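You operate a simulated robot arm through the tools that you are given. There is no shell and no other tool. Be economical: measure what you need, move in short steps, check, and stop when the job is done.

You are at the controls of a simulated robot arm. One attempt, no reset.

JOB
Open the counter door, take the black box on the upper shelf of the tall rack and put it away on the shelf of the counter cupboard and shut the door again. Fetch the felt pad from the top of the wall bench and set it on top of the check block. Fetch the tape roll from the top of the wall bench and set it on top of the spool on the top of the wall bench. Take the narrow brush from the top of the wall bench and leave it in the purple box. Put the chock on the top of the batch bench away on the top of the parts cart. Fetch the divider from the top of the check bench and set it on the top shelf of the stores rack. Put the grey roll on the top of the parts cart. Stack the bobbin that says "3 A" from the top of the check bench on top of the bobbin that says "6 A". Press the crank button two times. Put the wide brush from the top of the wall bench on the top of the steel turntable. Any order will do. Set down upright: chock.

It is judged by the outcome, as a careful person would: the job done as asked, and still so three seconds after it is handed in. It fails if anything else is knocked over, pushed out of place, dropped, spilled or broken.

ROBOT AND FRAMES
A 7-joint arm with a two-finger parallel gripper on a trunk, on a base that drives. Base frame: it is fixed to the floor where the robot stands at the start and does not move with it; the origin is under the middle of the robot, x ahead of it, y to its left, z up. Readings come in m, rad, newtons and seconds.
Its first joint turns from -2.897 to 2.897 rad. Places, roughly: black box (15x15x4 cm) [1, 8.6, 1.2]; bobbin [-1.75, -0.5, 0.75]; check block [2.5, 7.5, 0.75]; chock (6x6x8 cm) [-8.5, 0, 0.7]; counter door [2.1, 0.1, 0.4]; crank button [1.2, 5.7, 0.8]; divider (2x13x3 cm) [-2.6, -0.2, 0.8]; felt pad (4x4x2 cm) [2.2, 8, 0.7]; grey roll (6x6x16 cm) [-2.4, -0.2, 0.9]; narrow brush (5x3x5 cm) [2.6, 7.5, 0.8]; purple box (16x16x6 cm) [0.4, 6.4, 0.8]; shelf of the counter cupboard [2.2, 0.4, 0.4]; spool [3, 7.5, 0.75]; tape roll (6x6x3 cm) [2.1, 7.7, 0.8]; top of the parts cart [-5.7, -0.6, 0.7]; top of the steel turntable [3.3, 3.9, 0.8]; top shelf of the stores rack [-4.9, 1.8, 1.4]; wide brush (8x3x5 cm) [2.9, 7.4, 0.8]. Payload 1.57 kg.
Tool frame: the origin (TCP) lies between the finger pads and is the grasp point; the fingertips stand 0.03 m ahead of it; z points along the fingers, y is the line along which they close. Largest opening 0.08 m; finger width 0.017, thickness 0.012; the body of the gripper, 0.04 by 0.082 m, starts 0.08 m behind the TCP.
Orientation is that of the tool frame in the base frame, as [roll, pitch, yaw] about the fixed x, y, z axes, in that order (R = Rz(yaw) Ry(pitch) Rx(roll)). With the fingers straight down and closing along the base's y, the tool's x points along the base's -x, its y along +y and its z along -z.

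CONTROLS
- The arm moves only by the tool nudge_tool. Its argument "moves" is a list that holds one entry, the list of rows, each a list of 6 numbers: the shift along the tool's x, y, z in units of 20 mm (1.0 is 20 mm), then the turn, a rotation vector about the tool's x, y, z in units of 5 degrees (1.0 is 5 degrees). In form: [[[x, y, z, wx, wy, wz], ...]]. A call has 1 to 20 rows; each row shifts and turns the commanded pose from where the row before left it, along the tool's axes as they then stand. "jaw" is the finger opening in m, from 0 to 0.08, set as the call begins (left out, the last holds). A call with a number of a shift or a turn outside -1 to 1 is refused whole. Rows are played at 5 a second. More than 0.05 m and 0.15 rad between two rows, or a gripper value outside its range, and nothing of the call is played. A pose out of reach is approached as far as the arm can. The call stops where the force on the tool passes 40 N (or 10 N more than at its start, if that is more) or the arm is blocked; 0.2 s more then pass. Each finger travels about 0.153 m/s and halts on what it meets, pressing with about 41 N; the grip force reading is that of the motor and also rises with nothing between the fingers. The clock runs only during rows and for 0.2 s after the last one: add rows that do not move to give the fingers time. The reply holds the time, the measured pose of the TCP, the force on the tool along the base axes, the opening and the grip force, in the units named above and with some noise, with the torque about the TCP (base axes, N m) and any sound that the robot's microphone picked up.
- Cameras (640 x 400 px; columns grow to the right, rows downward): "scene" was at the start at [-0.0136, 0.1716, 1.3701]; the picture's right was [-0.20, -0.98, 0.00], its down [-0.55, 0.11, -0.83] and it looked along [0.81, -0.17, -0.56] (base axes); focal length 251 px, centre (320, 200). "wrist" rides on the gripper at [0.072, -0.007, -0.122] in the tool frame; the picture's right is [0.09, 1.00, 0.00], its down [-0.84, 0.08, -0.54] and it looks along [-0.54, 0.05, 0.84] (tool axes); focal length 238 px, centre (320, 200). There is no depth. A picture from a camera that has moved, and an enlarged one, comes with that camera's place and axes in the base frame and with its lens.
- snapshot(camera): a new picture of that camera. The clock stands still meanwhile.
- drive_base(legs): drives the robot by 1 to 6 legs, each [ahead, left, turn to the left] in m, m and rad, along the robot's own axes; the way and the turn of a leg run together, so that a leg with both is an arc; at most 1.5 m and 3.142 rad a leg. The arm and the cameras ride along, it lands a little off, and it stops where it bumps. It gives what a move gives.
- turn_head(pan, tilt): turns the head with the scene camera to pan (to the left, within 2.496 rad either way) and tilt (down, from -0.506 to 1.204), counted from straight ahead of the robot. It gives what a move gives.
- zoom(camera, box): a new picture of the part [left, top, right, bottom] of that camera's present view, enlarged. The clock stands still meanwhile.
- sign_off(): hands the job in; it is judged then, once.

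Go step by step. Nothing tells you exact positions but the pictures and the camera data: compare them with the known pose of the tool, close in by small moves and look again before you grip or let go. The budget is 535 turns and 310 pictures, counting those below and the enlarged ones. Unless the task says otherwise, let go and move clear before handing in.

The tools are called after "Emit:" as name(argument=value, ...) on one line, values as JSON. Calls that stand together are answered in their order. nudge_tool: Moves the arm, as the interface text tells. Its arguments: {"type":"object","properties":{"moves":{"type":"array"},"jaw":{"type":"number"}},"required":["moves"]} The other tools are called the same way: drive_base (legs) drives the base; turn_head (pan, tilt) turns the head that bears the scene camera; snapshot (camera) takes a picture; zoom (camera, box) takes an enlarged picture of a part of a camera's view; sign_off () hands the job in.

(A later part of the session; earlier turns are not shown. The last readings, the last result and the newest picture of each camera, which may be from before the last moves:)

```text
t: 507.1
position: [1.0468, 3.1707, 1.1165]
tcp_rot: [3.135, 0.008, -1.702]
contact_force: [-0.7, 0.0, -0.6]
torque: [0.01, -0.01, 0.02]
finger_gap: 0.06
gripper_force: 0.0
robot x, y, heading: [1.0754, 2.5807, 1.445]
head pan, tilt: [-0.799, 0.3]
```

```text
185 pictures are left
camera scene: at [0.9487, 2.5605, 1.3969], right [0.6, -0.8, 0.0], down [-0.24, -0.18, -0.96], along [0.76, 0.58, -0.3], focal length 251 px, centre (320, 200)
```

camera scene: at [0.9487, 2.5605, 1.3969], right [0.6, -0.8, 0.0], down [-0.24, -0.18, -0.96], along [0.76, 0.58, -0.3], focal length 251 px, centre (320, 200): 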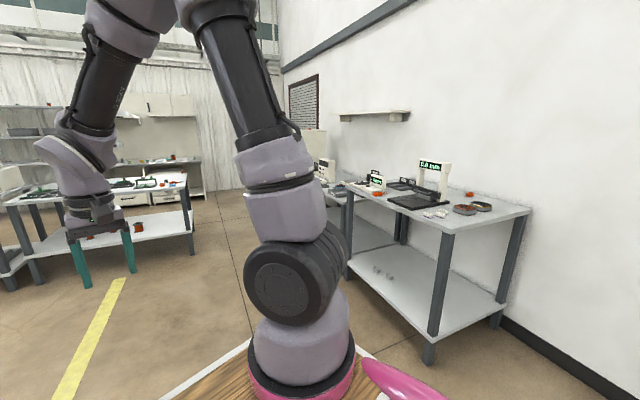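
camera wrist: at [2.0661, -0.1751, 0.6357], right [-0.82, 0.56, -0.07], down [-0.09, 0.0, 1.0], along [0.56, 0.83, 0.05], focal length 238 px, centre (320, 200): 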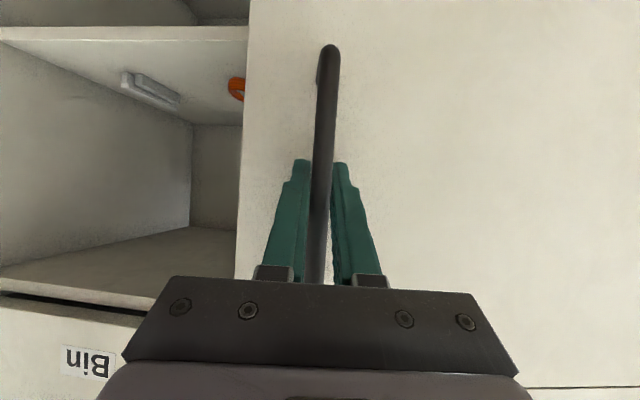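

I see two benches ahead; the crank button should be near the left front edge of the nearer one. I drive closer.

Emit:
drive_base(legs=[[1.0, 0, 0], [0.9, 0.2, 0], [0, 0, -0.43]])

Emit:
turn_head(pan=0.1, tilt=0.4)

Emit:
snapshot(camera="scene")

```text
t: 518.0
position: [1.3388, 5.0426, 1.1169]
tcp_rot: [3.133, 0.01, -2.14]
contact_force: [-0.3, 0.3, -0.3]
torque: [0.0, -0.05, 0.02]
finger_gap: 0.0599
gripper_force: 0.1
robot x, y, heading: [1.1141, 4.4961, 1.014]
head pan, tilt: [-0.799, 0.3]
```

```text
t: 519.2
position: [1.3378, 5.0432, 1.1156]
tcp_rot: [3.135, 0.008, -2.14]
contact_force: [-0.5, -0.1, -0.7]
torque: [-0.02, 0.0, -0.06]
finger_gap: 0.06
gripper_force: 0.1
robot x, y, heading: [1.1121, 4.4966, 1.008]
head pan, tilt: [0.099, 0.4]
```

```text
184 pictures are left
camera scene: at [0.9414, 4.5953, 1.3876], right [0.9, -0.45, 0.0], down [-0.17, -0.35, -0.92], along [0.41, 0.82, -0.39], focal length 251 px, centre (320, 200)
```

scene: 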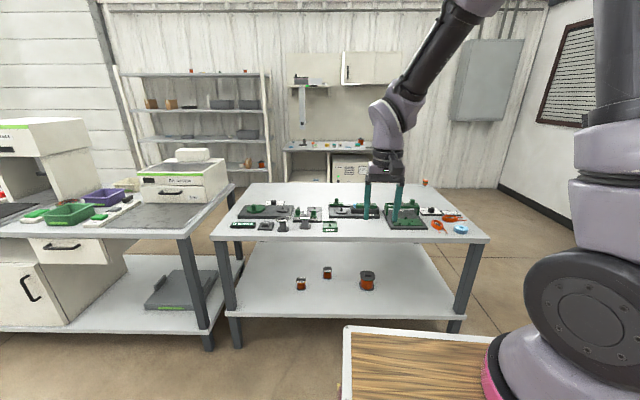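

Emit:
zoom(camera="scene", box=[210, 165, 490, 250])

Emit:
zoom(camera="scene", box=[210, 185, 350, 245])

Emit:
zoom(camera="scene", box=[0, 120, 250, 260])

```text
2.29 times, centred on (350, 208) of scene
camera zoom: at [0.9414, 4.5953, 1.3876], right [0.9, -0.45, 0.0], down [-0.17, -0.35, -0.92], along [0.41, 0.82, -0.39], focal length 574 px, centre (251, 183)
```

zoom: 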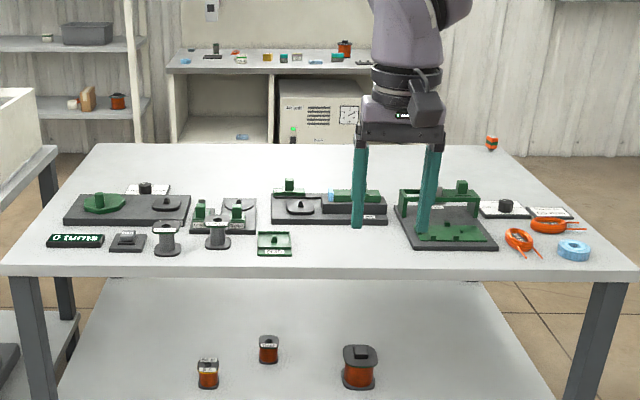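

```text
4.57 times, centred on (280, 215) of scene
camera zoom: at [0.9414, 4.5953, 1.3876], right [0.9, -0.45, 0.0], down [-0.17, -0.35, -0.92], along [0.41, 0.82, -0.39], focal length 1149 px, centre (503, 131)
```

zoom: 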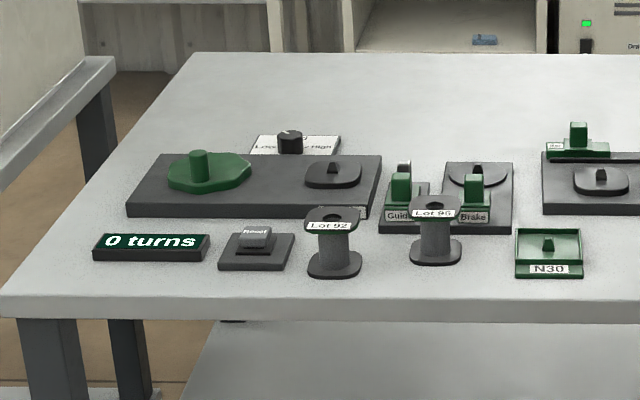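

```text
2.56 times, centred on (125, 190) of scene
camera zoom: at [0.9414, 4.5953, 1.3876], right [0.9, -0.45, 0.0], down [-0.17, -0.35, -0.92], along [0.41, 0.82, -0.39], focal length 643 px, centre (819, 226)
```

zoom: 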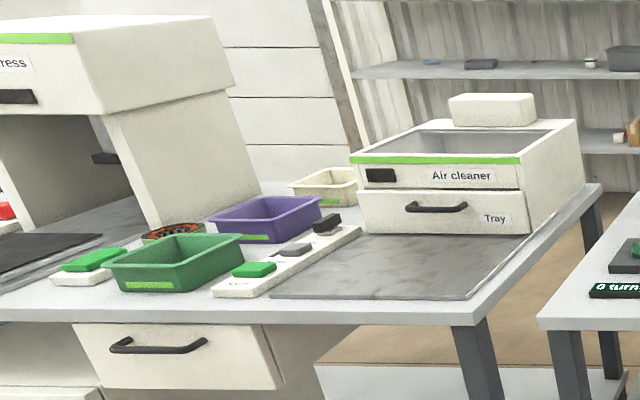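

The crank station has a "Reset" button beside its "0 turns" display, right at the hinted spot (1.2,5.7). I move up to it.

Emit:
drive_base(legs=[[0, 0, 0.09], [0, 0.35, 0], [0.5, 0, 0]])

Emit:
turn_head(pan=0.0, tilt=0.6)

Emit:
snapshot(camera="scene")

Emit:
snapshot(camera="wrist")

```text
t: 524.5
position: [1.1966, 5.6643, 1.1178]
tcp_rot: [3.135, 0.009, -2.049]
contact_force: [-0.4, 1.1, 0.0]
torque: [0.02, -0.02, -0.02]
finger_gap: 0.0602
gripper_force: 0.0
robot x, y, heading: [1.0252, 5.0976, 1.103]
head pan, tilt: [0.099, 0.4]
```

```text
t: 525.2
position: [1.1979, 5.6621, 1.1169]
tcp_rot: [3.137, 0.009, -2.047]
contact_force: [-0.4, -0.2, 0.3]
torque: [0.0, 0.01, 0.03]
finger_gap: 0.0597
gripper_force: 0.1
robot x, y, heading: [1.0281, 5.0968, 1.102]
head pan, tilt: [0.0, 0.6]
```

```text
180 pictures are left
camera scene: at [0.8503, 5.1729, 1.3695], right [0.89, -0.45, 0.0], down [-0.25, -0.5, -0.83], along [0.37, 0.74, -0.56], focal length 251 px, centre (320, 200)
```

scene: 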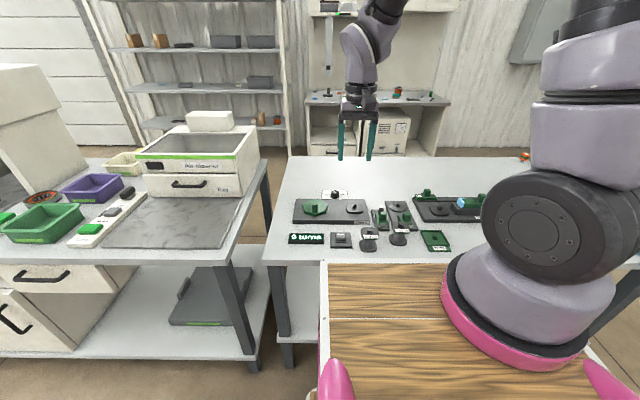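

```text
179 pictures are left
camera wrist: at [1.1716, 5.5948, 1.2376], right [-0.93, 0.37, 0.01], down [0.32, 0.77, 0.55], along [0.2, 0.51, -0.84], focal length 238 px, centre (320, 200)
```

wrist: 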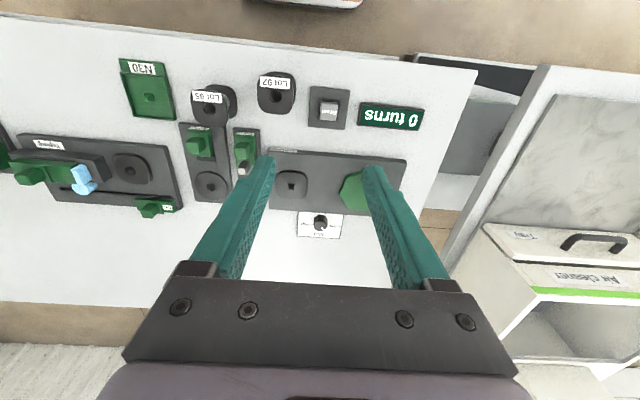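

Emit:
nudge_tool(moves=[[[-0.6, 0.42, 0, 0, 0, 0], [-0.6, 0.42, 0, 0, 0, 0], [0, 0, 1, 0, 0, 0], [0, 0, 1, 0, 0, 0], [0, 0, 1, 0, 0, 0], [0, 0, 1, 0, 0, 0], [0, 0, 1, 0, 0, 0], [0, 0, 1, 0, 0, 0], [0, 0, 1, 0, 0, 0], [0, 0, 1, 0, 0, 0], [0, 0, 1, 0, 0, 0]]], jaw=0.0)

Emit:
snapshot(camera="wrist")

```text
t: 527.6
position: [1.1931, 5.6943, 0.9365]
tcp_rot: [3.135, 0.01, -2.047]
contact_force: [0.9, -0.8, 0.7]
torque: [0.0, 0.0, 0.01]
finger_gap: 0.0001
gripper_force: 21.4
robot x, y, heading: [1.024, 5.0969, 1.104]
head pan, tilt: [0.0, 0.6]
```

```text
178 pictures are left
camera wrist: at [1.1677, 5.6254, 1.0568], right [-0.93, 0.38, 0.01], down [0.32, 0.77, 0.55], along [0.2, 0.51, -0.84], focal length 238 px, centre (320, 200)
```

wrist: 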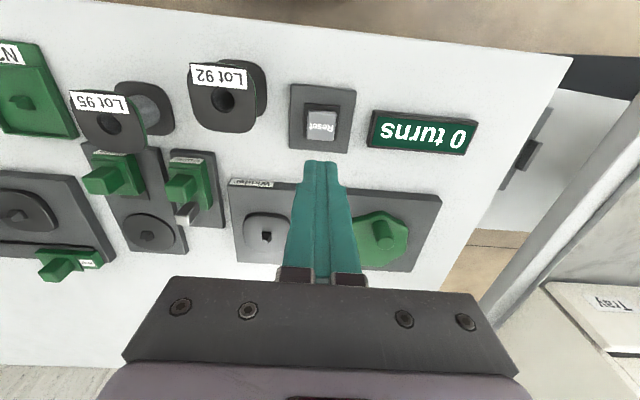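

Emit:
nudge_tool(moves=[[[-0.15, 0.1, 1, 0, 0, 0], [0, 0, 1, 0, 0, 0], [0, 0, 1, 0, 0, 0], [0, 0, 1, 0, 0, 0]]])

Emit:
snapshot(camera="wrist")

Emit:
zoom(camera="scene", box=[280, 190, 420, 260])

```text
t: 528.6
position: [1.1929, 5.6975, 0.8569]
tcp_rot: [3.135, 0.009, -2.049]
contact_force: [0.4, -0.7, 0.6]
torque: [0.02, 0.0, 0.04]
finger_gap: 0.0
gripper_force: 21.5
robot x, y, heading: [1.026, 5.1014, 1.104]
head pan, tilt: [0.0, 0.6]
```

```text
177 pictures are left
camera wrist: at [1.167, 5.6301, 0.9777], right [-0.93, 0.38, 0.01], down [0.32, 0.77, 0.55], along [0.2, 0.51, -0.84], focal length 238 px, centre (320, 200)
```

wrist: 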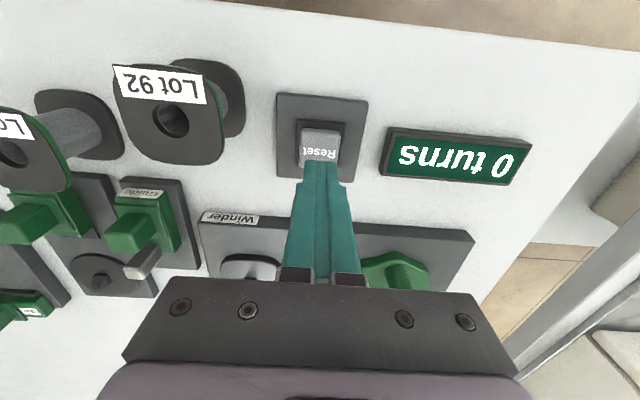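

```text
4.57 times, centred on (350, 225) of scene
camera zoom: at [0.8503, 5.1727, 1.3694], right [0.89, -0.45, 0.0], down [-0.26, -0.5, -0.83], along [0.37, 0.74, -0.56], focal length 1149 px, centre (183, 86)
```

zoom: 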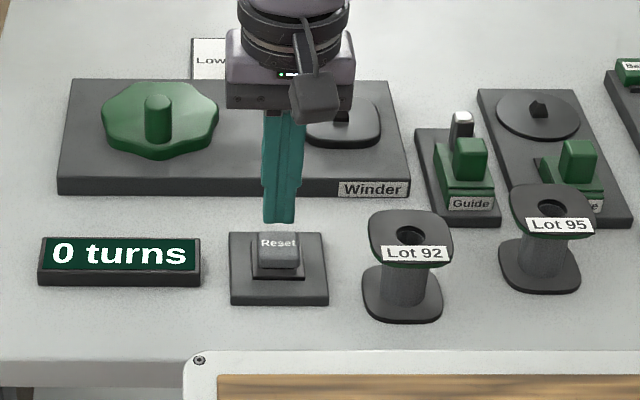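

Aligned with the Reset button. I press by small steps.

Emit:
nudge_tool(moves=[[[0.1, 0, 0.8, 0, 0, 0], [0, 0, 0.5, 0, 0, 0], [0, 0, 0.25, 0, 0, 0]]])

Emit:
zoom(camera="scene", box=[280, 190, 420, 260])

```text
t: 529.4
position: [1.1917, 5.6969, 0.8275]
tcp_rot: [3.135, 0.01, -2.048]
contact_force: [3.5, -6.3, 39.2]
torque: [-0.28, -0.04, -0.02]
finger_gap: 0.0
gripper_force: 21.9
robot x, y, heading: [1.0242, 5.0975, 1.102]
head pan, tilt: [0.0, 0.6]
heard: click
```

```text
4.57 times, centred on (350, 225) of scene
camera zoom: at [0.8501, 5.1717, 1.3695], right [0.89, -0.45, 0.0], down [-0.26, -0.5, -0.83], along [0.37, 0.74, -0.56], focal length 1149 px, centre (183, 86)
```

zoom: 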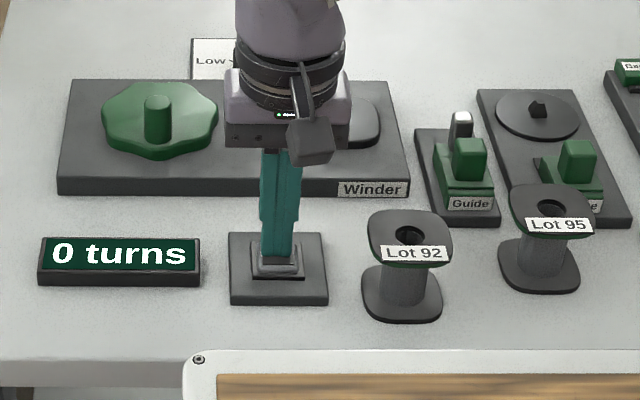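

One click. I release fully and press a second time.

Emit:
nudge_tool(moves=[[[0, 0, -0.8, 0, 0, 0], [0, 0, -0.8, 0, 0, 0], [0, 0, 0, 0, 0, 0], [0, 0, 0, 0, 0, 0]]])

Emit:
nudge_tool(moves=[[[0, 0, 0.8, 0, 0, 0], [0, 0, 0.5, 0, 0, 0], [0, 0, 0.3, 0, 0, 0]]])

Emit:
nudge_tool(moves=[[[0, 0, -0.8, 0, 0, 0], [0, 0, -0.8, 0, 0, 0], [0, 0, -1, 0, 0, 0], [0, 0, -1, 0, 0, 0], [0, 0, -1, 0, 0, 0], [0, 0, -1, 0, 0, 0], [0, 0, -1, 0, 0, 0], [0, 0, -1, 0, 0, 0], [0, 0, -1, 0, 0, 0], [0, 0, -1, 0, 0, 0], [0, 0, -1, 0, 0, 0]]])

Emit:
zoom(camera="scene", box=[280, 170, 440, 260])

```text
t: 530.4
position: [1.1903, 5.6964, 0.8581]
tcp_rot: [3.133, 0.006, -2.048]
contact_force: [-0.2, -0.7, -0.8]
torque: [0.04, 0.05, -0.03]
finger_gap: 0.0
gripper_force: 21.5
robot x, y, heading: [1.0263, 5.0964, 1.099]
head pan, tilt: [0.0, 0.6]
```

```text
t: 531.2
position: [1.1919, 5.697, 0.8274]
tcp_rot: [3.133, 0.012, -2.048]
contact_force: [3.2, -7.0, 38.1]
torque: [-0.25, -0.08, 0.09]
finger_gap: 0.0
gripper_force: 21.8
robot x, y, heading: [1.0264, 5.0996, 1.104]
head pan, tilt: [0.0, 0.6]
heard: click
```

```text
t: 533.6
position: [1.1928, 5.6939, 1.0381]
tcp_rot: [3.135, 0.007, -2.046]
contact_force: [0.1, 0.6, 0.0]
torque: [-0.03, -0.01, -0.01]
finger_gap: 0.0
gripper_force: 20.9
robot x, y, heading: [1.0252, 5.0965, 1.106]
head pan, tilt: [0.0, 0.6]
```

```text
4.00 times, centred on (360, 215) of scene
camera zoom: at [0.8503, 5.1731, 1.3694], right [0.89, -0.45, 0.0], down [-0.26, -0.5, -0.82], along [0.37, 0.74, -0.57], focal length 1005 px, centre (160, 140)
```

zoom: 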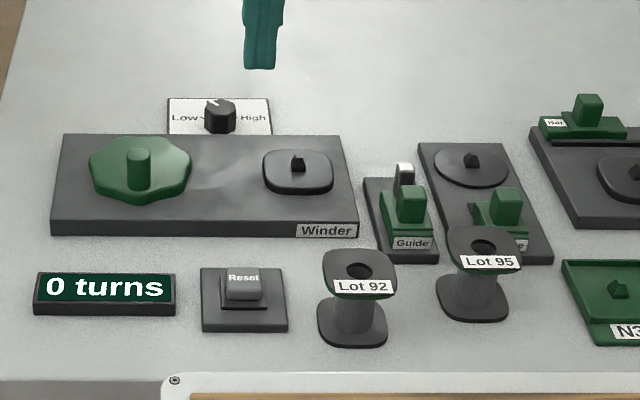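

Two clicks heard. Next the wall bench at the back; I go around this bench on its right side.

Emit:
drive_base(legs=[[-0.25, 0, 0], [0, -1.4, 0]])

Emit:
turn_head(pan=-0.2, tilt=0.3)

Emit:
snapshot(camera="scene")

```text
t: 542.0
position: [2.3307, 4.8341, 1.0383]
tcp_rot: [3.134, 0.008, -2.046]
contact_force: [0.3, -0.8, 1.1]
torque: [0.02, 0.0, -0.02]
finger_gap: 0.0
gripper_force: 21.6
robot x, y, heading: [2.1624, 4.2373, 1.098]
head pan, tilt: [0.0, 0.6]
```

```text
t: 542.8
position: [2.3304, 4.8344, 1.0374]
tcp_rot: [3.135, 0.005, -2.047]
contact_force: [0.1, -0.6, 0.9]
torque: [-0.02, 0.0, 0.02]
finger_gap: 0.0
gripper_force: 21.8
robot x, y, heading: [2.1645, 4.2355, 1.099]
head pan, tilt: [-0.201, 0.3]
```

```text
173 pictures are left
camera scene: at [2.0052, 4.3081, 1.3968], right [0.78, -0.62, 0.0], down [-0.18, -0.23, -0.95], along [0.59, 0.75, -0.3], focal length 251 px, centre (320, 200)
```

scene: 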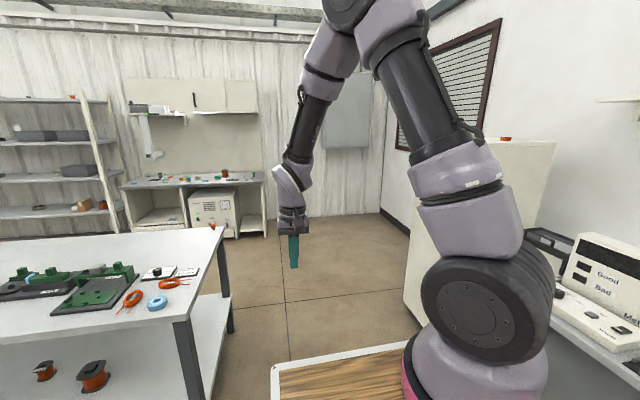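

Emit:
drive_base(legs=[[0, -0.15, 0], [1.1, 0, 0], [1.0, 0, 0]])

Emit:
turn_head(pan=0.3, tilt=0.5)

Emit:
snapshot(camera="scene")

```text
t: 554.2
position: [3.416, 6.6436, 1.038]
tcp_rot: [3.134, 0.007, -2.048]
contact_force: [-1.1, 0.3, 0.5]
torque: [0.0, 0.01, 0.02]
finger_gap: 0.0
gripper_force: 21.3
robot x, y, heading: [3.2479, 6.0474, 1.102]
head pan, tilt: [-0.201, 0.3]
```

```text
t: 555.1
position: [3.4154, 6.6441, 1.0394]
tcp_rot: [3.135, 0.006, -2.049]
contact_force: [1.6, -0.1, 0.2]
torque: [-0.01, 0.0, 0.01]
finger_gap: 0.0004
gripper_force: 21.2
robot x, y, heading: [3.2495, 6.0477, 1.094]
head pan, tilt: [0.3, 0.499]
```

```text
172 pictures are left
camera scene: at [3.0482, 6.1338, 1.3785], right [0.99, -0.17, 0.0], down [-0.08, -0.47, -0.88], along [0.15, 0.87, -0.48], focal length 251 px, centre (320, 200)
```

scene: 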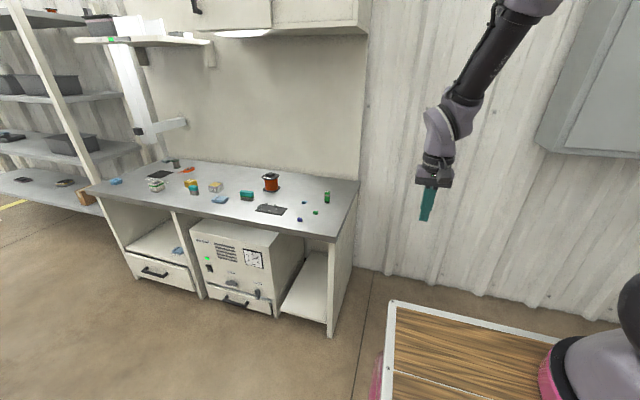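

Emit:
zoom(camera="scene", box=[85, 145, 365, 245])

Emit:
drive_base(legs=[[0, 0.55, 0.05]])

Emit:
snapshot(camera="scene")

Emit:
zoom(camera="scene", box=[180, 160, 460, 260])

```text
2.29 times, centred on (225, 195) of scene
camera zoom: at [3.0482, 6.1338, 1.3785], right [0.99, -0.17, 0.0], down [-0.08, -0.47, -0.88], along [0.15, 0.87, -0.48], focal length 574 px, centre (537, 211)
```

zoom: 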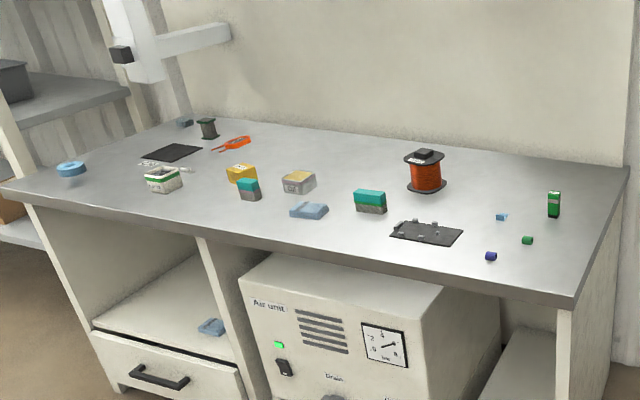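

```text
t: 558.3
position: [2.8907, 6.8862, 1.0375]
tcp_rot: [3.136, 0.008, -1.996]
contact_force: [-1.0, -0.5, -0.4]
torque: [0.02, 0.03, 0.01]
finger_gap: 0.0
gripper_force: 20.8
robot x, y, heading: [2.7552, 6.2856, 1.152]
head pan, tilt: [0.3, 0.499]
```

```text
170 pictures are left
camera scene: at [2.5501, 6.3579, 1.3785], right [0.99, -0.12, 0.0], down [-0.06, -0.48, -0.88], along [0.1, 0.87, -0.48], focal length 251 px, centre (320, 200)
```

scene: 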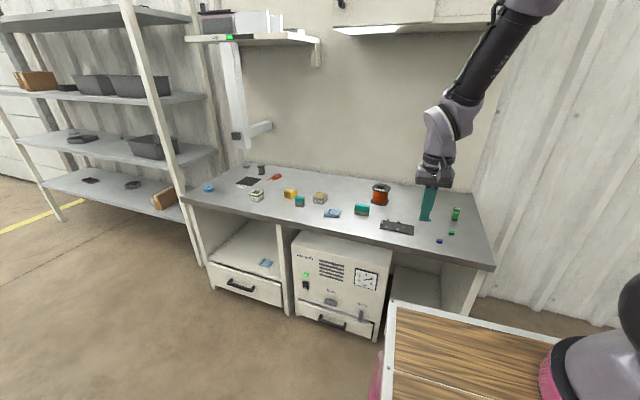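

```text
2.29 times, centred on (320, 210) of scene
camera zoom: at [2.5501, 6.3579, 1.3785], right [0.99, -0.12, 0.0], down [-0.06, -0.48, -0.88], along [0.1, 0.87, -0.48], focal length 574 px, centre (320, 177)
```

zoom: 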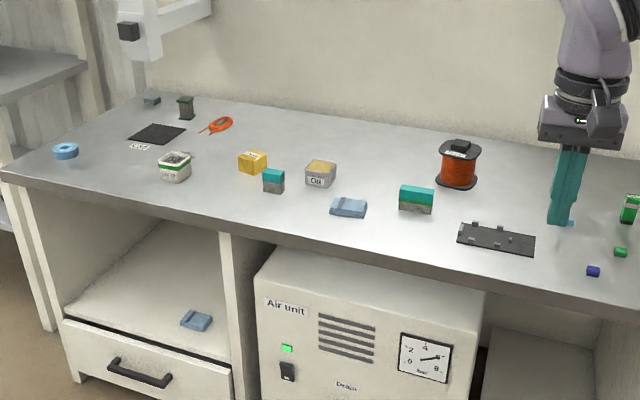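

Emit:
zoom(camera="scene", box=[230, 175, 370, 225])

Emit:
zoom(camera="scene", box=[190, 150, 300, 210])

```text
4.57 times, centred on (300, 200) of scene
camera zoom: at [2.5501, 6.3579, 1.3785], right [0.99, -0.12, 0.0], down [-0.06, -0.48, -0.88], along [0.1, 0.87, -0.48], focal length 1149 px, centre (411, 200)
```

zoom: 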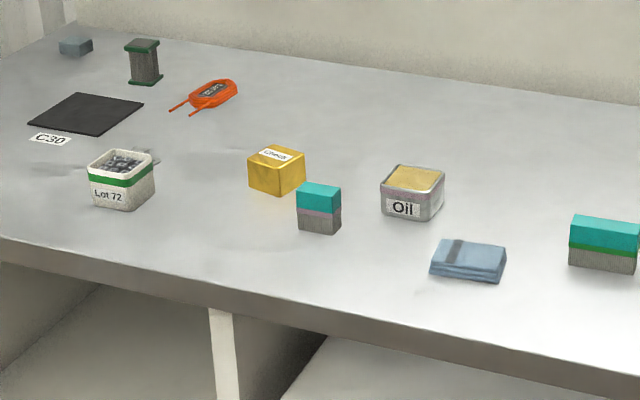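

```text
5.82 times, centred on (245, 180) of scene
camera zoom: at [2.5501, 6.3579, 1.3785], right [0.99, -0.12, 0.0], down [-0.06, -0.48, -0.88], along [0.1, 0.87, -0.48], focal length 1462 px, centre (756, 316)
```

zoom: 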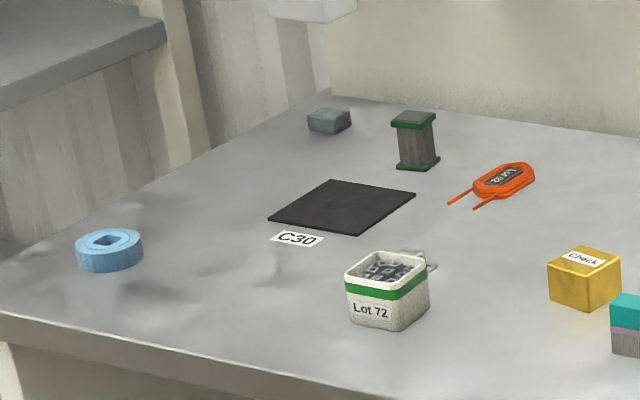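

Items identified: tape roll (blue ring) at ≈(2.05,7.75), felt pad back-left ≈(2.22,8.08), gold "Check" block ≈(2.53,7.60), narrow brush ≈(2.57,7.50), wide brush ≈(2.87,7.38), orange spool ≈(3.0,7.47). I move to the left part for the felt pad.

Emit:
drive_base(legs=[[0, 0, -0.045], [0, 1.1, 0], [0.3, 0, 0]])

Emit:
turn_head(pan=0.0, tilt=0.5)

Emit:
snapshot(camera="scene")

Emit:
snapshot(camera="wrist")

```text
t: 566.0
position: [2.076, 7.6401, 1.0396]
tcp_rot: [3.135, 0.007, -2.046]
contact_force: [-0.5, -0.2, 0.4]
torque: [-0.02, -0.01, 0.04]
finger_gap: 0.0
gripper_force: 21.6
robot x, y, heading: [1.9079, 7.0419, 1.106]
head pan, tilt: [0.3, 0.499]
```

```text
t: 566.8
position: [2.0773, 7.6409, 1.039]
tcp_rot: [3.134, 0.006, -2.047]
contact_force: [0.0, 0.3, -0.6]
torque: [-0.02, 0.03, 0.01]
finger_gap: 0.0
gripper_force: 21.7
robot x, y, heading: [1.9087, 7.0438, 1.107]
head pan, tilt: [0.0, 0.499]
```

```text
166 pictures are left
camera scene: at [1.7347, 7.1217, 1.3785], right [0.89, -0.45, 0.0], down [-0.22, -0.43, -0.88], along [0.4, 0.78, -0.48], focal length 251 px, centre (320, 200)
```

scene: 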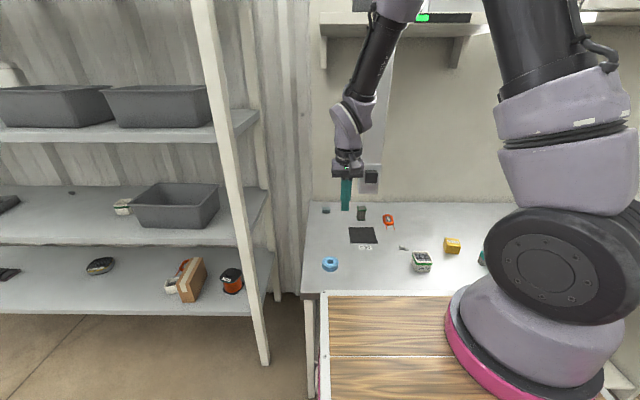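

```text
165 pictures are left
camera wrist: at [2.0505, 7.5723, 1.159], right [-0.93, 0.38, 0.01], down [0.32, 0.77, 0.55], along [0.2, 0.51, -0.84], focal length 238 px, centre (320, 200)
```

wrist: 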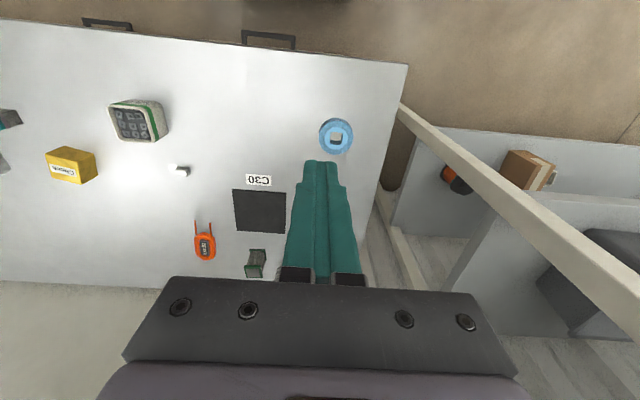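

A hanging lamp arm with a pad at about (2.26,7.76,1.03) is in the way, so I'll shift left to reach past it on its left side.

Emit:
drive_base(legs=[[0, 0.22, 0], [0.12, 0, 0]])

Emit:
snapshot(camera="scene")

Emit:
snapshot(camera="wrist")

```text
t: 569.3
position: [1.9329, 7.8466, 1.0382]
tcp_rot: [3.136, 0.007, -2.046]
contact_force: [0.4, -0.4, 0.5]
torque: [0.03, 0.0, 0.02]
finger_gap: 0.0002
gripper_force: 21.1
robot x, y, heading: [1.7659, 7.2502, 1.104]
head pan, tilt: [0.0, 0.499]
```

```text
164 pictures are left
camera scene: at [1.5907, 7.3269, 1.3785], right [0.89, -0.45, 0.0], down [-0.22, -0.43, -0.88], along [0.4, 0.78, -0.48], focal length 251 px, centre (320, 200)
```

scene: 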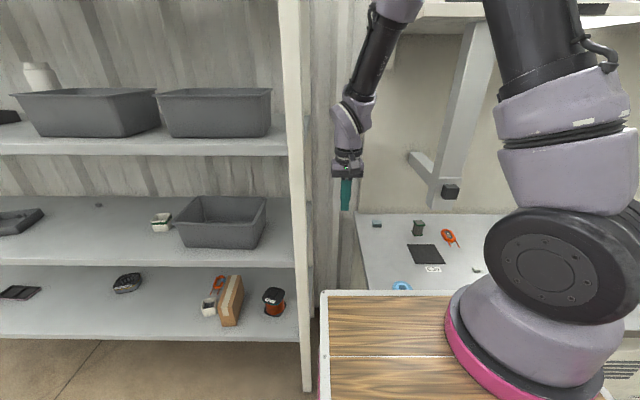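

```text
163 pictures are left
camera wrist: at [1.9058, 7.778, 1.159], right [-0.93, 0.37, 0.01], down [0.32, 0.77, 0.55], along [0.2, 0.51, -0.84], focal length 238 px, centre (320, 200)
```

wrist: 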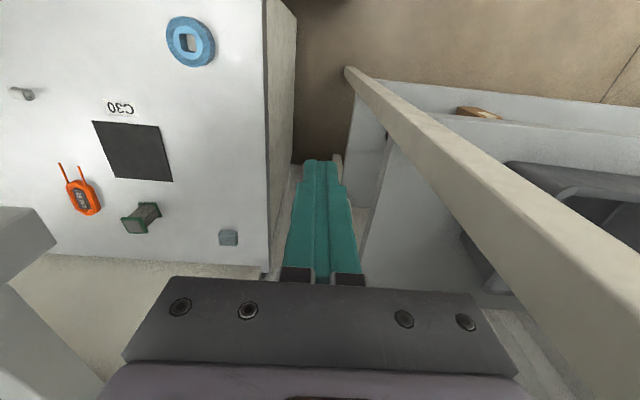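

The lamp arm turns out to be a shelf bracket at e≈0.23, clear of my line. Felt pad at ≈(2.25,8.06). I move over it.

Emit:
nudge_tool(moves=[[[0, -0.9, 0, 0, 0, 0], [0, -0.9, 0, 0, 0, 0], [0, -0.9, 0, 0, 0, 0], [0, -0.9, 0, 0, 0, 0], [0, -0.9, 0.5, 0, 0, 0], [0, -0.9, 0.5, 0, 0, 0], [0, -0.9, 0.5, 0, 0, 0], [0, -0.9, 0.5, 0, 0, 0], [-0.9, -0.9, 0.5, 0, 0, 0], [-0.9, -0.9, 0.5, 0, 0, 0], [-0.9, 0, 0.5, 0, 0, 0], [-0.9, 0, 0.5, 0, 0, 0], [-0.9, 0, 0.5, 0, 0, 0], [-0.9, 0, 0.5, 0, 0, 0], [-0.9, 0, 0, 0, 0, 0], [-0.9, 0, 0, 0, 0, 0], [-0.9, 0, 0, 0, 0, 0], [-0.9, 0, 0, 0, 0, 0], [-0.9, 0, 0, 0, 0, 0], [-0.9, 0, 0, 0, 0, 0]]], jaw=0.07)

Emit:
snapshot(camera="wrist")

Emit:
snapshot(camera="scene")

```text
t: 573.5
position: [2.1895, 7.9565, 0.9391]
tcp_rot: [3.137, 0.006, -2.047]
contact_force: [-0.4, -0.5, 0.6]
torque: [0.04, 0.02, -0.01]
finger_gap: 0.0703
gripper_force: 0.0
robot x, y, heading: [1.7663, 7.2499, 1.106]
head pan, tilt: [0.0, 0.499]
```

```text
162 pictures are left
camera wrist: at [2.1645, 7.8879, 1.0601], right [-0.93, 0.37, 0.01], down [0.32, 0.77, 0.55], along [0.2, 0.51, -0.84], focal length 238 px, centre (320, 200)
```

wrist: 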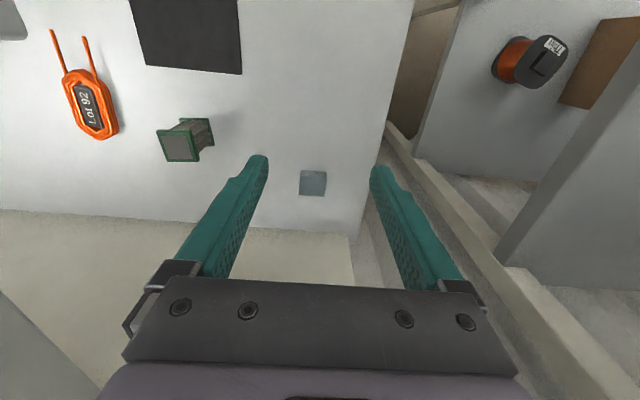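

```text
161 pictures are left
camera scene: at [1.5905, 7.3266, 1.3785], right [0.89, -0.45, 0.0], down [-0.22, -0.43, -0.88], along [0.4, 0.78, -0.48], focal length 251 px, centre (320, 200)
```

scene: 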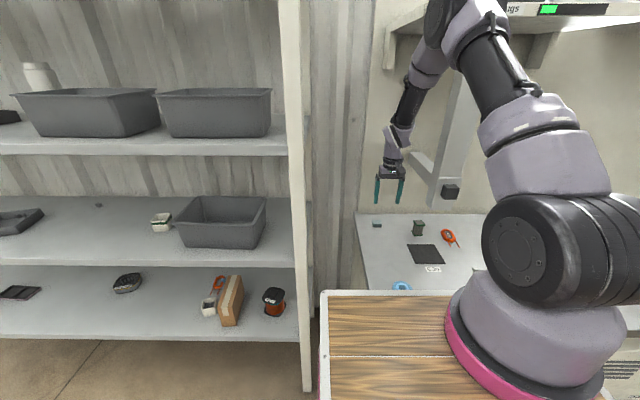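

Emit:
nudge_tool(moves=[[[-0.87, -0.02, 0, 0, 0, 0], [-0.87, 0, 0, 0, 0, 0], [-0.87, 0, 0, 0, 0, 0], [-0.87, 0, 0, 0, 0, 0], [-0.87, 0, 0, 0, 0, 0], [-0.87, 0, 0.5, 0, 0, 0], [0, 0, 1, 0, 0, 0], [0, 0, 1, 0, 0, 0], [0, 0, 1, 0, 0, 0], [0, 0, 1, 0, 0, 0]]])

Emit:
snapshot(camera="wrist")

```text
t: 575.7
position: [2.2364, 8.051, 0.849]
tcp_rot: [3.133, 0.008, -2.045]
contact_force: [0.2, -0.3, 0.0]
torque: [0.02, -0.01, 0.0]
finger_gap: 0.07
gripper_force: 0.1
robot x, y, heading: [1.7648, 7.2484, 1.107]
head pan, tilt: [0.0, 0.499]
```

```text
160 pictures are left
camera wrist: at [2.2121, 7.9823, 0.9698], right [-0.93, 0.37, 0.01], down [0.32, 0.77, 0.55], along [0.2, 0.51, -0.84], focal length 238 px, centre (320, 200)
```

wrist: 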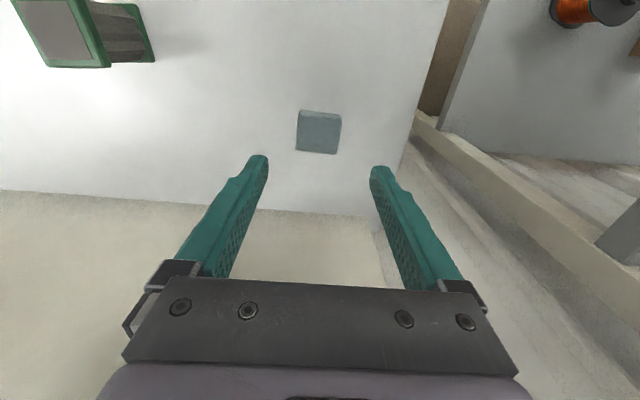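

Emit:
nudge_tool(moves=[[[0, -0.1, 1, 0, 0, 0], [0, 0, 1, 0, 0, 0], [0, 0, 1, 0, 0, 0], [0, 0, 0.9, 0, 0, 0], [0, 0, 0.4, 0, 0, 0], [0, 0, 0.2, 0, 0, 0]]])

Emit:
snapshot(camera="wrist")

```text
t: 576.9
position: [2.2393, 8.0499, 0.77]
tcp_rot: [3.136, 0.007, -2.051]
contact_force: [-6.8, -13.2, 21.0]
torque: [-0.98, -0.46, -0.69]
finger_gap: 0.0698
gripper_force: 0.0
robot x, y, heading: [1.7633, 7.2474, 1.101]
head pan, tilt: [0.0, 0.499]
stopped in row 6: the force on the tool passed its limit at 54 N (the readings are from after the stop); the commanded pose is now the measured one
```

```text
159 pictures are left
camera wrist: at [2.214, 7.9819, 0.891], right [-0.93, 0.38, 0.01], down [0.32, 0.77, 0.55], along [0.2, 0.51, -0.84], focal length 238 px, centre (320, 200)
```

wrist: 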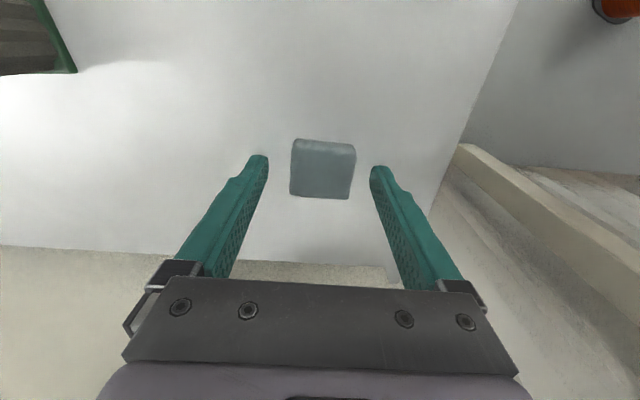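

Bench top is z≈0.74. I lift 2 mm and close.

Emit:
nudge_tool(moves=[[[0, 0, -0.12, 0, 0, 0], [0, 0, 0, 0, 0, 0]]])

Emit:
nudge_tool(moves=[[[0, 0, 0, 0, 0, 0], [0, 0, 0, 0, 0, 0], [0, 0, 0, 0, 0, 0], [0, 0, 0, 0, 0, 0]]], jaw=0.02)

Emit:
nudge_tool(moves=[[[0, 0, -0.3, 0, 0, 0], [0, 0, -0.4, 0, 0, 0], [0, 0, -0.6, 0, 0, 0], [0, 0, -0.8, 0, 0, 0], [0, 0, -0.8, 0, 0, 0]]])

Emit:
snapshot(camera="wrist")

```text
t: 577.5
position: [2.2404, 8.0499, 0.7705]
tcp_rot: [3.135, 0.009, -2.047]
contact_force: [-0.4, -0.9, -0.1]
torque: [0.0, 0.02, 0.02]
finger_gap: 0.0699
gripper_force: 0.1
robot x, y, heading: [1.7642, 7.2484, 1.103]
head pan, tilt: [0.0, 0.499]
```

```text
t: 578.5
position: [2.2406, 8.0511, 0.7714]
tcp_rot: [3.134, 0.007, -2.048]
contact_force: [-0.4, 0.0, -0.2]
torque: [0.0, -0.01, 0.01]
finger_gap: 0.0378
gripper_force: 41.5
robot x, y, heading: [1.7683, 7.2511, 1.104]
head pan, tilt: [0.0, 0.499]
```

```text
t: 579.7
position: [2.2408, 8.0504, 0.828]
tcp_rot: [3.135, 0.006, -2.05]
contact_force: [0.0, 0.0, -0.6]
torque: [-0.01, -0.01, -0.01]
finger_gap: 0.0378
gripper_force: 40.6
robot x, y, heading: [1.7641, 7.2509, 1.099]
head pan, tilt: [0.0, 0.499]
```

```text
158 pictures are left
camera wrist: at [2.2148, 7.9821, 0.9494], right [-0.93, 0.38, 0.01], down [0.32, 0.77, 0.55], along [0.2, 0.51, -0.84], focal length 238 px, centre (320, 200)
```

wrist: 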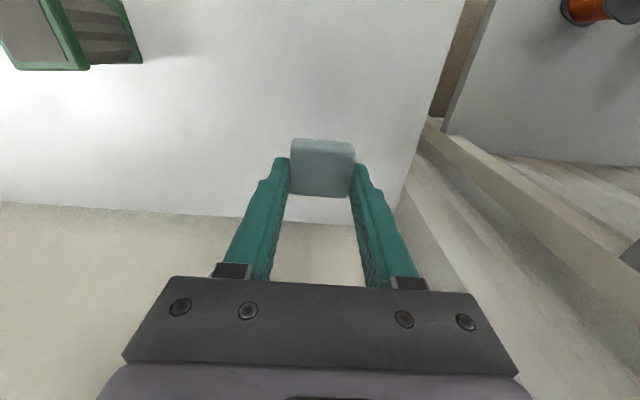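

Felt pad held. I raise, pull the arm back clear of the bracket and shift the base right toward the check block.

Emit:
nudge_tool(moves=[[[0, 0, -0.8, 0, 0, 0], [0, 0, -0.8, 0, 0, 0], [0, 0, -0.8, 0, 0, 0], [0, 0, -0.8, 0, 0, 0], [1, 0, -0.5, 0, 0, 0], [1, 0, -0.5, 0, 0, 0], [1, 0, 0, 0, 0, 0], [1, 0, 0, 0, 0, 0], [1, 0, 0, 0, 0, 0], [1, 0, 0, 0, 0, 0], [1, 0, 0, 0, 0, 0], [1, 0, 0, 0, 0, 0], [1, 0, 0, 0, 0, 0], [1, 0, 0, 0, 0, 0], [1, 0, 0, 0, 0, 0], [1, 0, 0, 0, 0, 0], [1, 0, 0, 0, 0, 0], [1, 0, 0, 0, 0, 0], [1, 0, 0, 0, 0, 0], [1, 0, 0, 0, 0, 0]]])

Emit:
nudge_tool(moves=[[[1, 0, 0, 0, 0, 0], [1, 0, 0, 0, 0, 0], [1, 0, 0, 0, 0, 0]]])

Emit:
drive_base(legs=[[0, -0.47, 0]])

Emit:
snapshot(camera="scene")

Emit:
snapshot(camera="wrist")

```text
t: 583.9
position: [2.0942, 7.7657, 0.9115]
tcp_rot: [3.135, 0.008, -2.049]
contact_force: [0.2, 0.5, -0.2]
torque: [-0.01, 0.02, -0.03]
finger_gap: 0.0378
gripper_force: 40.6
robot x, y, heading: [1.7629, 7.2505, 1.103]
head pan, tilt: [0.0, 0.499]
```

```text
t: 584.7
position: [2.0664, 7.7124, 0.9106]
tcp_rot: [3.134, 0.009, -2.049]
contact_force: [0.4, 0.0, -0.7]
torque: [-0.01, 0.02, 0.0]
finger_gap: 0.0378
gripper_force: 41.2
robot x, y, heading: [1.7691, 7.254, 1.105]
head pan, tilt: [0.0, 0.499]
```

```text
t: 587.7
position: [2.4822, 7.5002, 0.9107]
tcp_rot: [3.134, 0.009, -2.051]
contact_force: [-0.2, 0.1, -1.0]
torque: [0.02, -0.01, 0.0]
finger_gap: 0.0378
gripper_force: 40.4
robot x, y, heading: [2.1813, 7.0338, 1.101]
head pan, tilt: [0.0, 0.499]
stopped in leg 1: the robot was blocked; the commanded pose is now the measured one
```

```text
157 pictures are left
camera scene: at [2.0076, 7.1144, 1.3785], right [0.89, -0.45, 0.0], down [-0.21, -0.43, -0.88], along [0.39, 0.78, -0.48], focal length 251 px, centre (320, 200)
```

scene: 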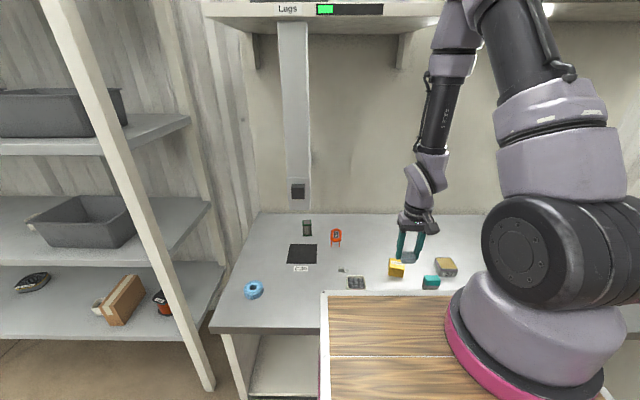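

```text
156 pictures are left
camera wrist: at [2.4568, 7.4326, 1.0312], right [-0.93, 0.38, 0.01], down [0.32, 0.77, 0.55], along [0.2, 0.51, -0.84], focal length 238 px, centre (320, 200)
```

wrist: 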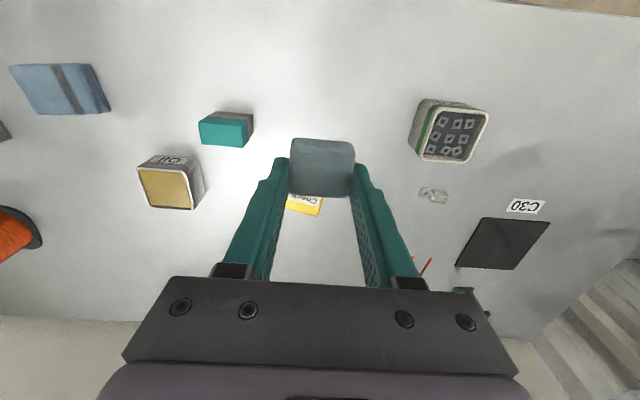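

Something was touched at the end of the shift; I back off slightly and zoom in on the check block.

Emit:
drive_base(legs=[[-0.04, 0, 0]])

Emit:
zoom(camera="scene", box=[360, 210, 480, 290])

Emit:
zoom(camera="wrist", box=[220, 120, 420, 245])

```text
t: 588.5
position: [2.4647, 7.4649, 0.9113]
tcp_rot: [3.136, 0.008, -2.047]
contact_force: [-0.1, 0.1, 0.1]
torque: [-0.04, -0.02, -0.03]
finger_gap: 0.0382
gripper_force: 41.2
robot x, y, heading: [2.1639, 7.0034, 1.108]
head pan, tilt: [0.0, 0.499]
```

```text
5.00 times, centred on (420, 250) of scene
camera zoom: at [1.9895, 7.0784, 1.3785], right [0.89, -0.45, 0.0], down [-0.21, -0.43, -0.88], along [0.39, 0.78, -0.48], focal length 1257 px, centre (-180, -50)
```

zoom: 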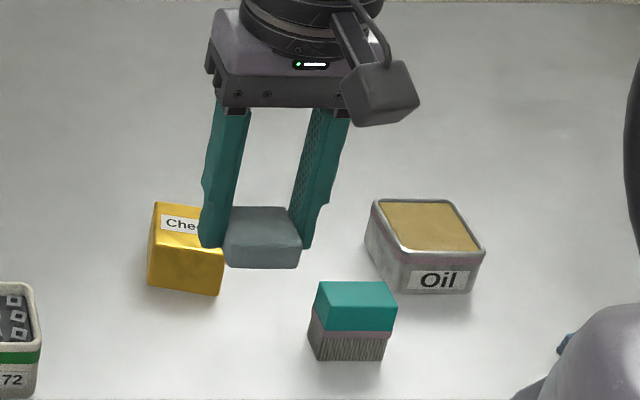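

```text
3.20 times, centred on (320, 182) of wrist
camera zoom: at [2.4385, 7.3967, 1.0312], right [-0.93, 0.38, 0.01], down [0.32, 0.77, 0.55], along [0.2, 0.51, -0.84], focal length 763 px, centre (320, 256)
```

zoom: 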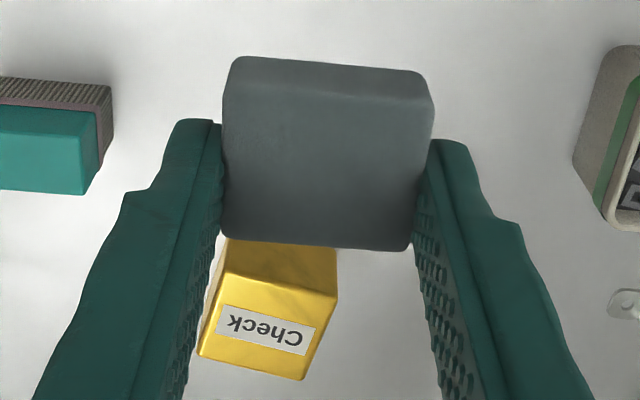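

Emit:
nudge_tool(moves=[[[-1, -0.1, 0, 0, 0, 0], [-1, -0.1, 0, 0, 0, 0], [-1, -0.1, 0, 0, 0, 0], [-1, -0.1, 0, 0, 0, 0], [-1, -0.1, 0, 0, 0, 0], [-1, -0.1, 0, 0, 0, 0], [-0.1, 0, 0.5, 0, 0, 0], [0, 0, 1, 0, 0, 0], [0, 0, 1, 0, 0, 0]]])

Emit:
zoom(camera="scene", box=[360, 200, 480, 290])

Emit:
snapshot(camera="wrist")

```text
t: 590.5
position: [2.5312, 7.5674, 0.8624]
tcp_rot: [3.136, 0.008, -2.049]
contact_force: [-0.1, -0.3, 0.0]
torque: [-0.01, -0.03, -0.02]
finger_gap: 0.0379
gripper_force: 41.2
robot x, y, heading: [2.1629, 7.0053, 1.102]
head pan, tilt: [0.0, 0.499]
```

```text
4.44 times, centred on (420, 245) of scene
camera zoom: at [1.9895, 7.0783, 1.3785], right [0.89, -0.45, 0.0], down [-0.21, -0.43, -0.88], along [0.39, 0.78, -0.48], focal length 1117 px, centre (-124, 0)
```

zoom: 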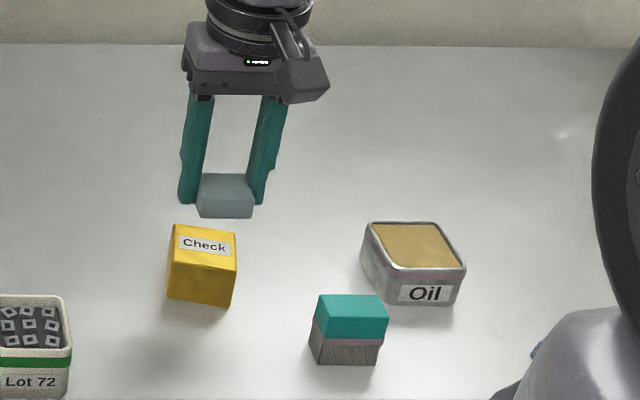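

```text
152 pictures are left
camera wrist: at [2.5051, 7.4998, 0.9823], right [-0.93, 0.38, 0.01], down [0.32, 0.77, 0.55], along [0.2, 0.51, -0.84], focal length 238 px, centre (320, 200)
```

wrist: 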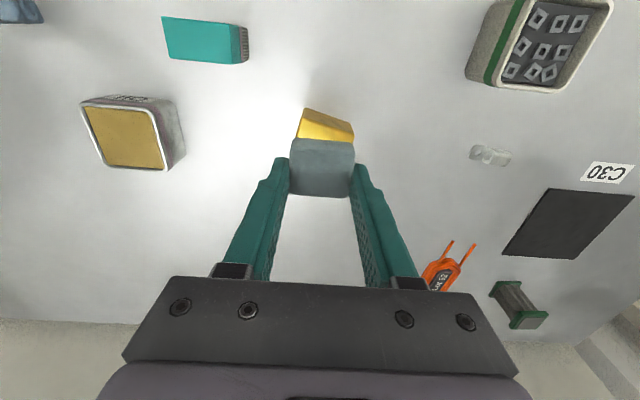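

Aligned over the block. I turn ~15° to match it and lower.

Emit:
nudge_tool(moves=[[[0, 0, 0, 0, 0, 1], [0, 0, 0, 0, 0, 1], [0, 0, 0, 0, 0, 1], [0, 0, 0.8, 0, 0, 0], [0, 0, 0.7, 0, 0, 0]]])

Emit:
zoom(camera="scene", box=[360, 200, 480, 290])

Emit:
zoom(camera="wrist", box=[220, 90, 420, 215])

```text
t: 591.8
position: [2.5318, 7.5674, 0.8305]
tcp_rot: [3.132, 0.005, -2.311]
contact_force: [-0.2, -0.1, -0.1]
torque: [0.0, -0.05, -0.03]
finger_gap: 0.0378
gripper_force: 41.1
robot x, y, heading: [2.1634, 6.9959, 1.107]
head pan, tilt: [0.0, 0.499]
```

```text
4.44 times, centred on (420, 245) of scene
camera zoom: at [1.9895, 7.0783, 1.3785], right [0.89, -0.45, 0.0], down [-0.21, -0.43, -0.88], along [0.39, 0.78, -0.48], focal length 1117 px, centre (-124, 0)
```

zoom: 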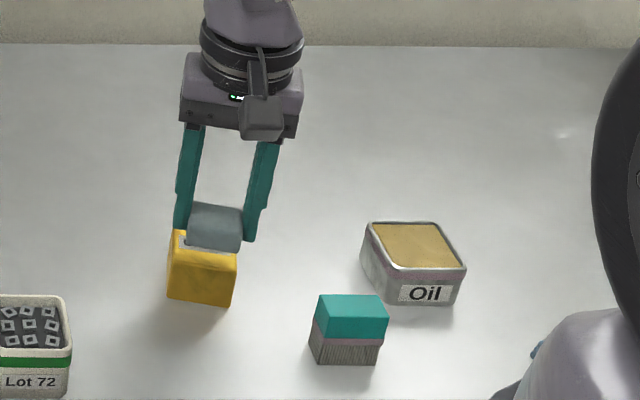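

```text
3.20 times, centred on (320, 152) of wrist
camera zoom: at [2.4885, 7.5092, 0.9519], right [-0.8, 0.6, 0.01], down [0.51, 0.66, 0.55], along [0.32, 0.44, -0.84], focal length 763 px, centre (320, 352)
```

zoom: 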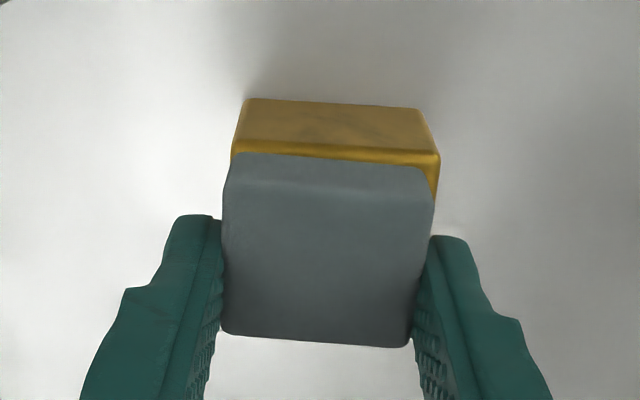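

Emit:
nudge_tool(moves=[[[-0.25, 0.1, 0, 0, 0, 0], [0, 0, 0.4, 0, 0, 0], [0, 0, 0.15, 0, 0, 0], [0, 0, 0.1, 0, 0, 0]]])

Emit:
zoom(camera="scene", box=[380, 220, 440, 280])

```text
t: 592.8
position: [2.5332, 7.5739, 0.8195]
tcp_rot: [3.132, 0.007, -2.307]
contact_force: [0.3, 0.0, -0.1]
torque: [0.01, -0.01, -0.02]
finger_gap: 0.0377
gripper_force: 40.6
robot x, y, heading: [2.1647, 7.0003, 1.103]
head pan, tilt: [0.0, 0.499]
```

```text
6.67 times, centred on (410, 250) of scene
camera zoom: at [1.9896, 7.0785, 1.3785], right [0.89, -0.45, 0.0], down [-0.21, -0.43, -0.88], along [0.39, 0.78, -0.48], focal length 1675 px, centre (-280, -133)
```

zoom: 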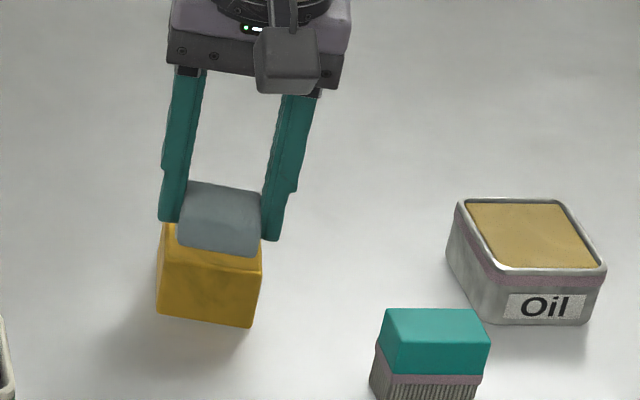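

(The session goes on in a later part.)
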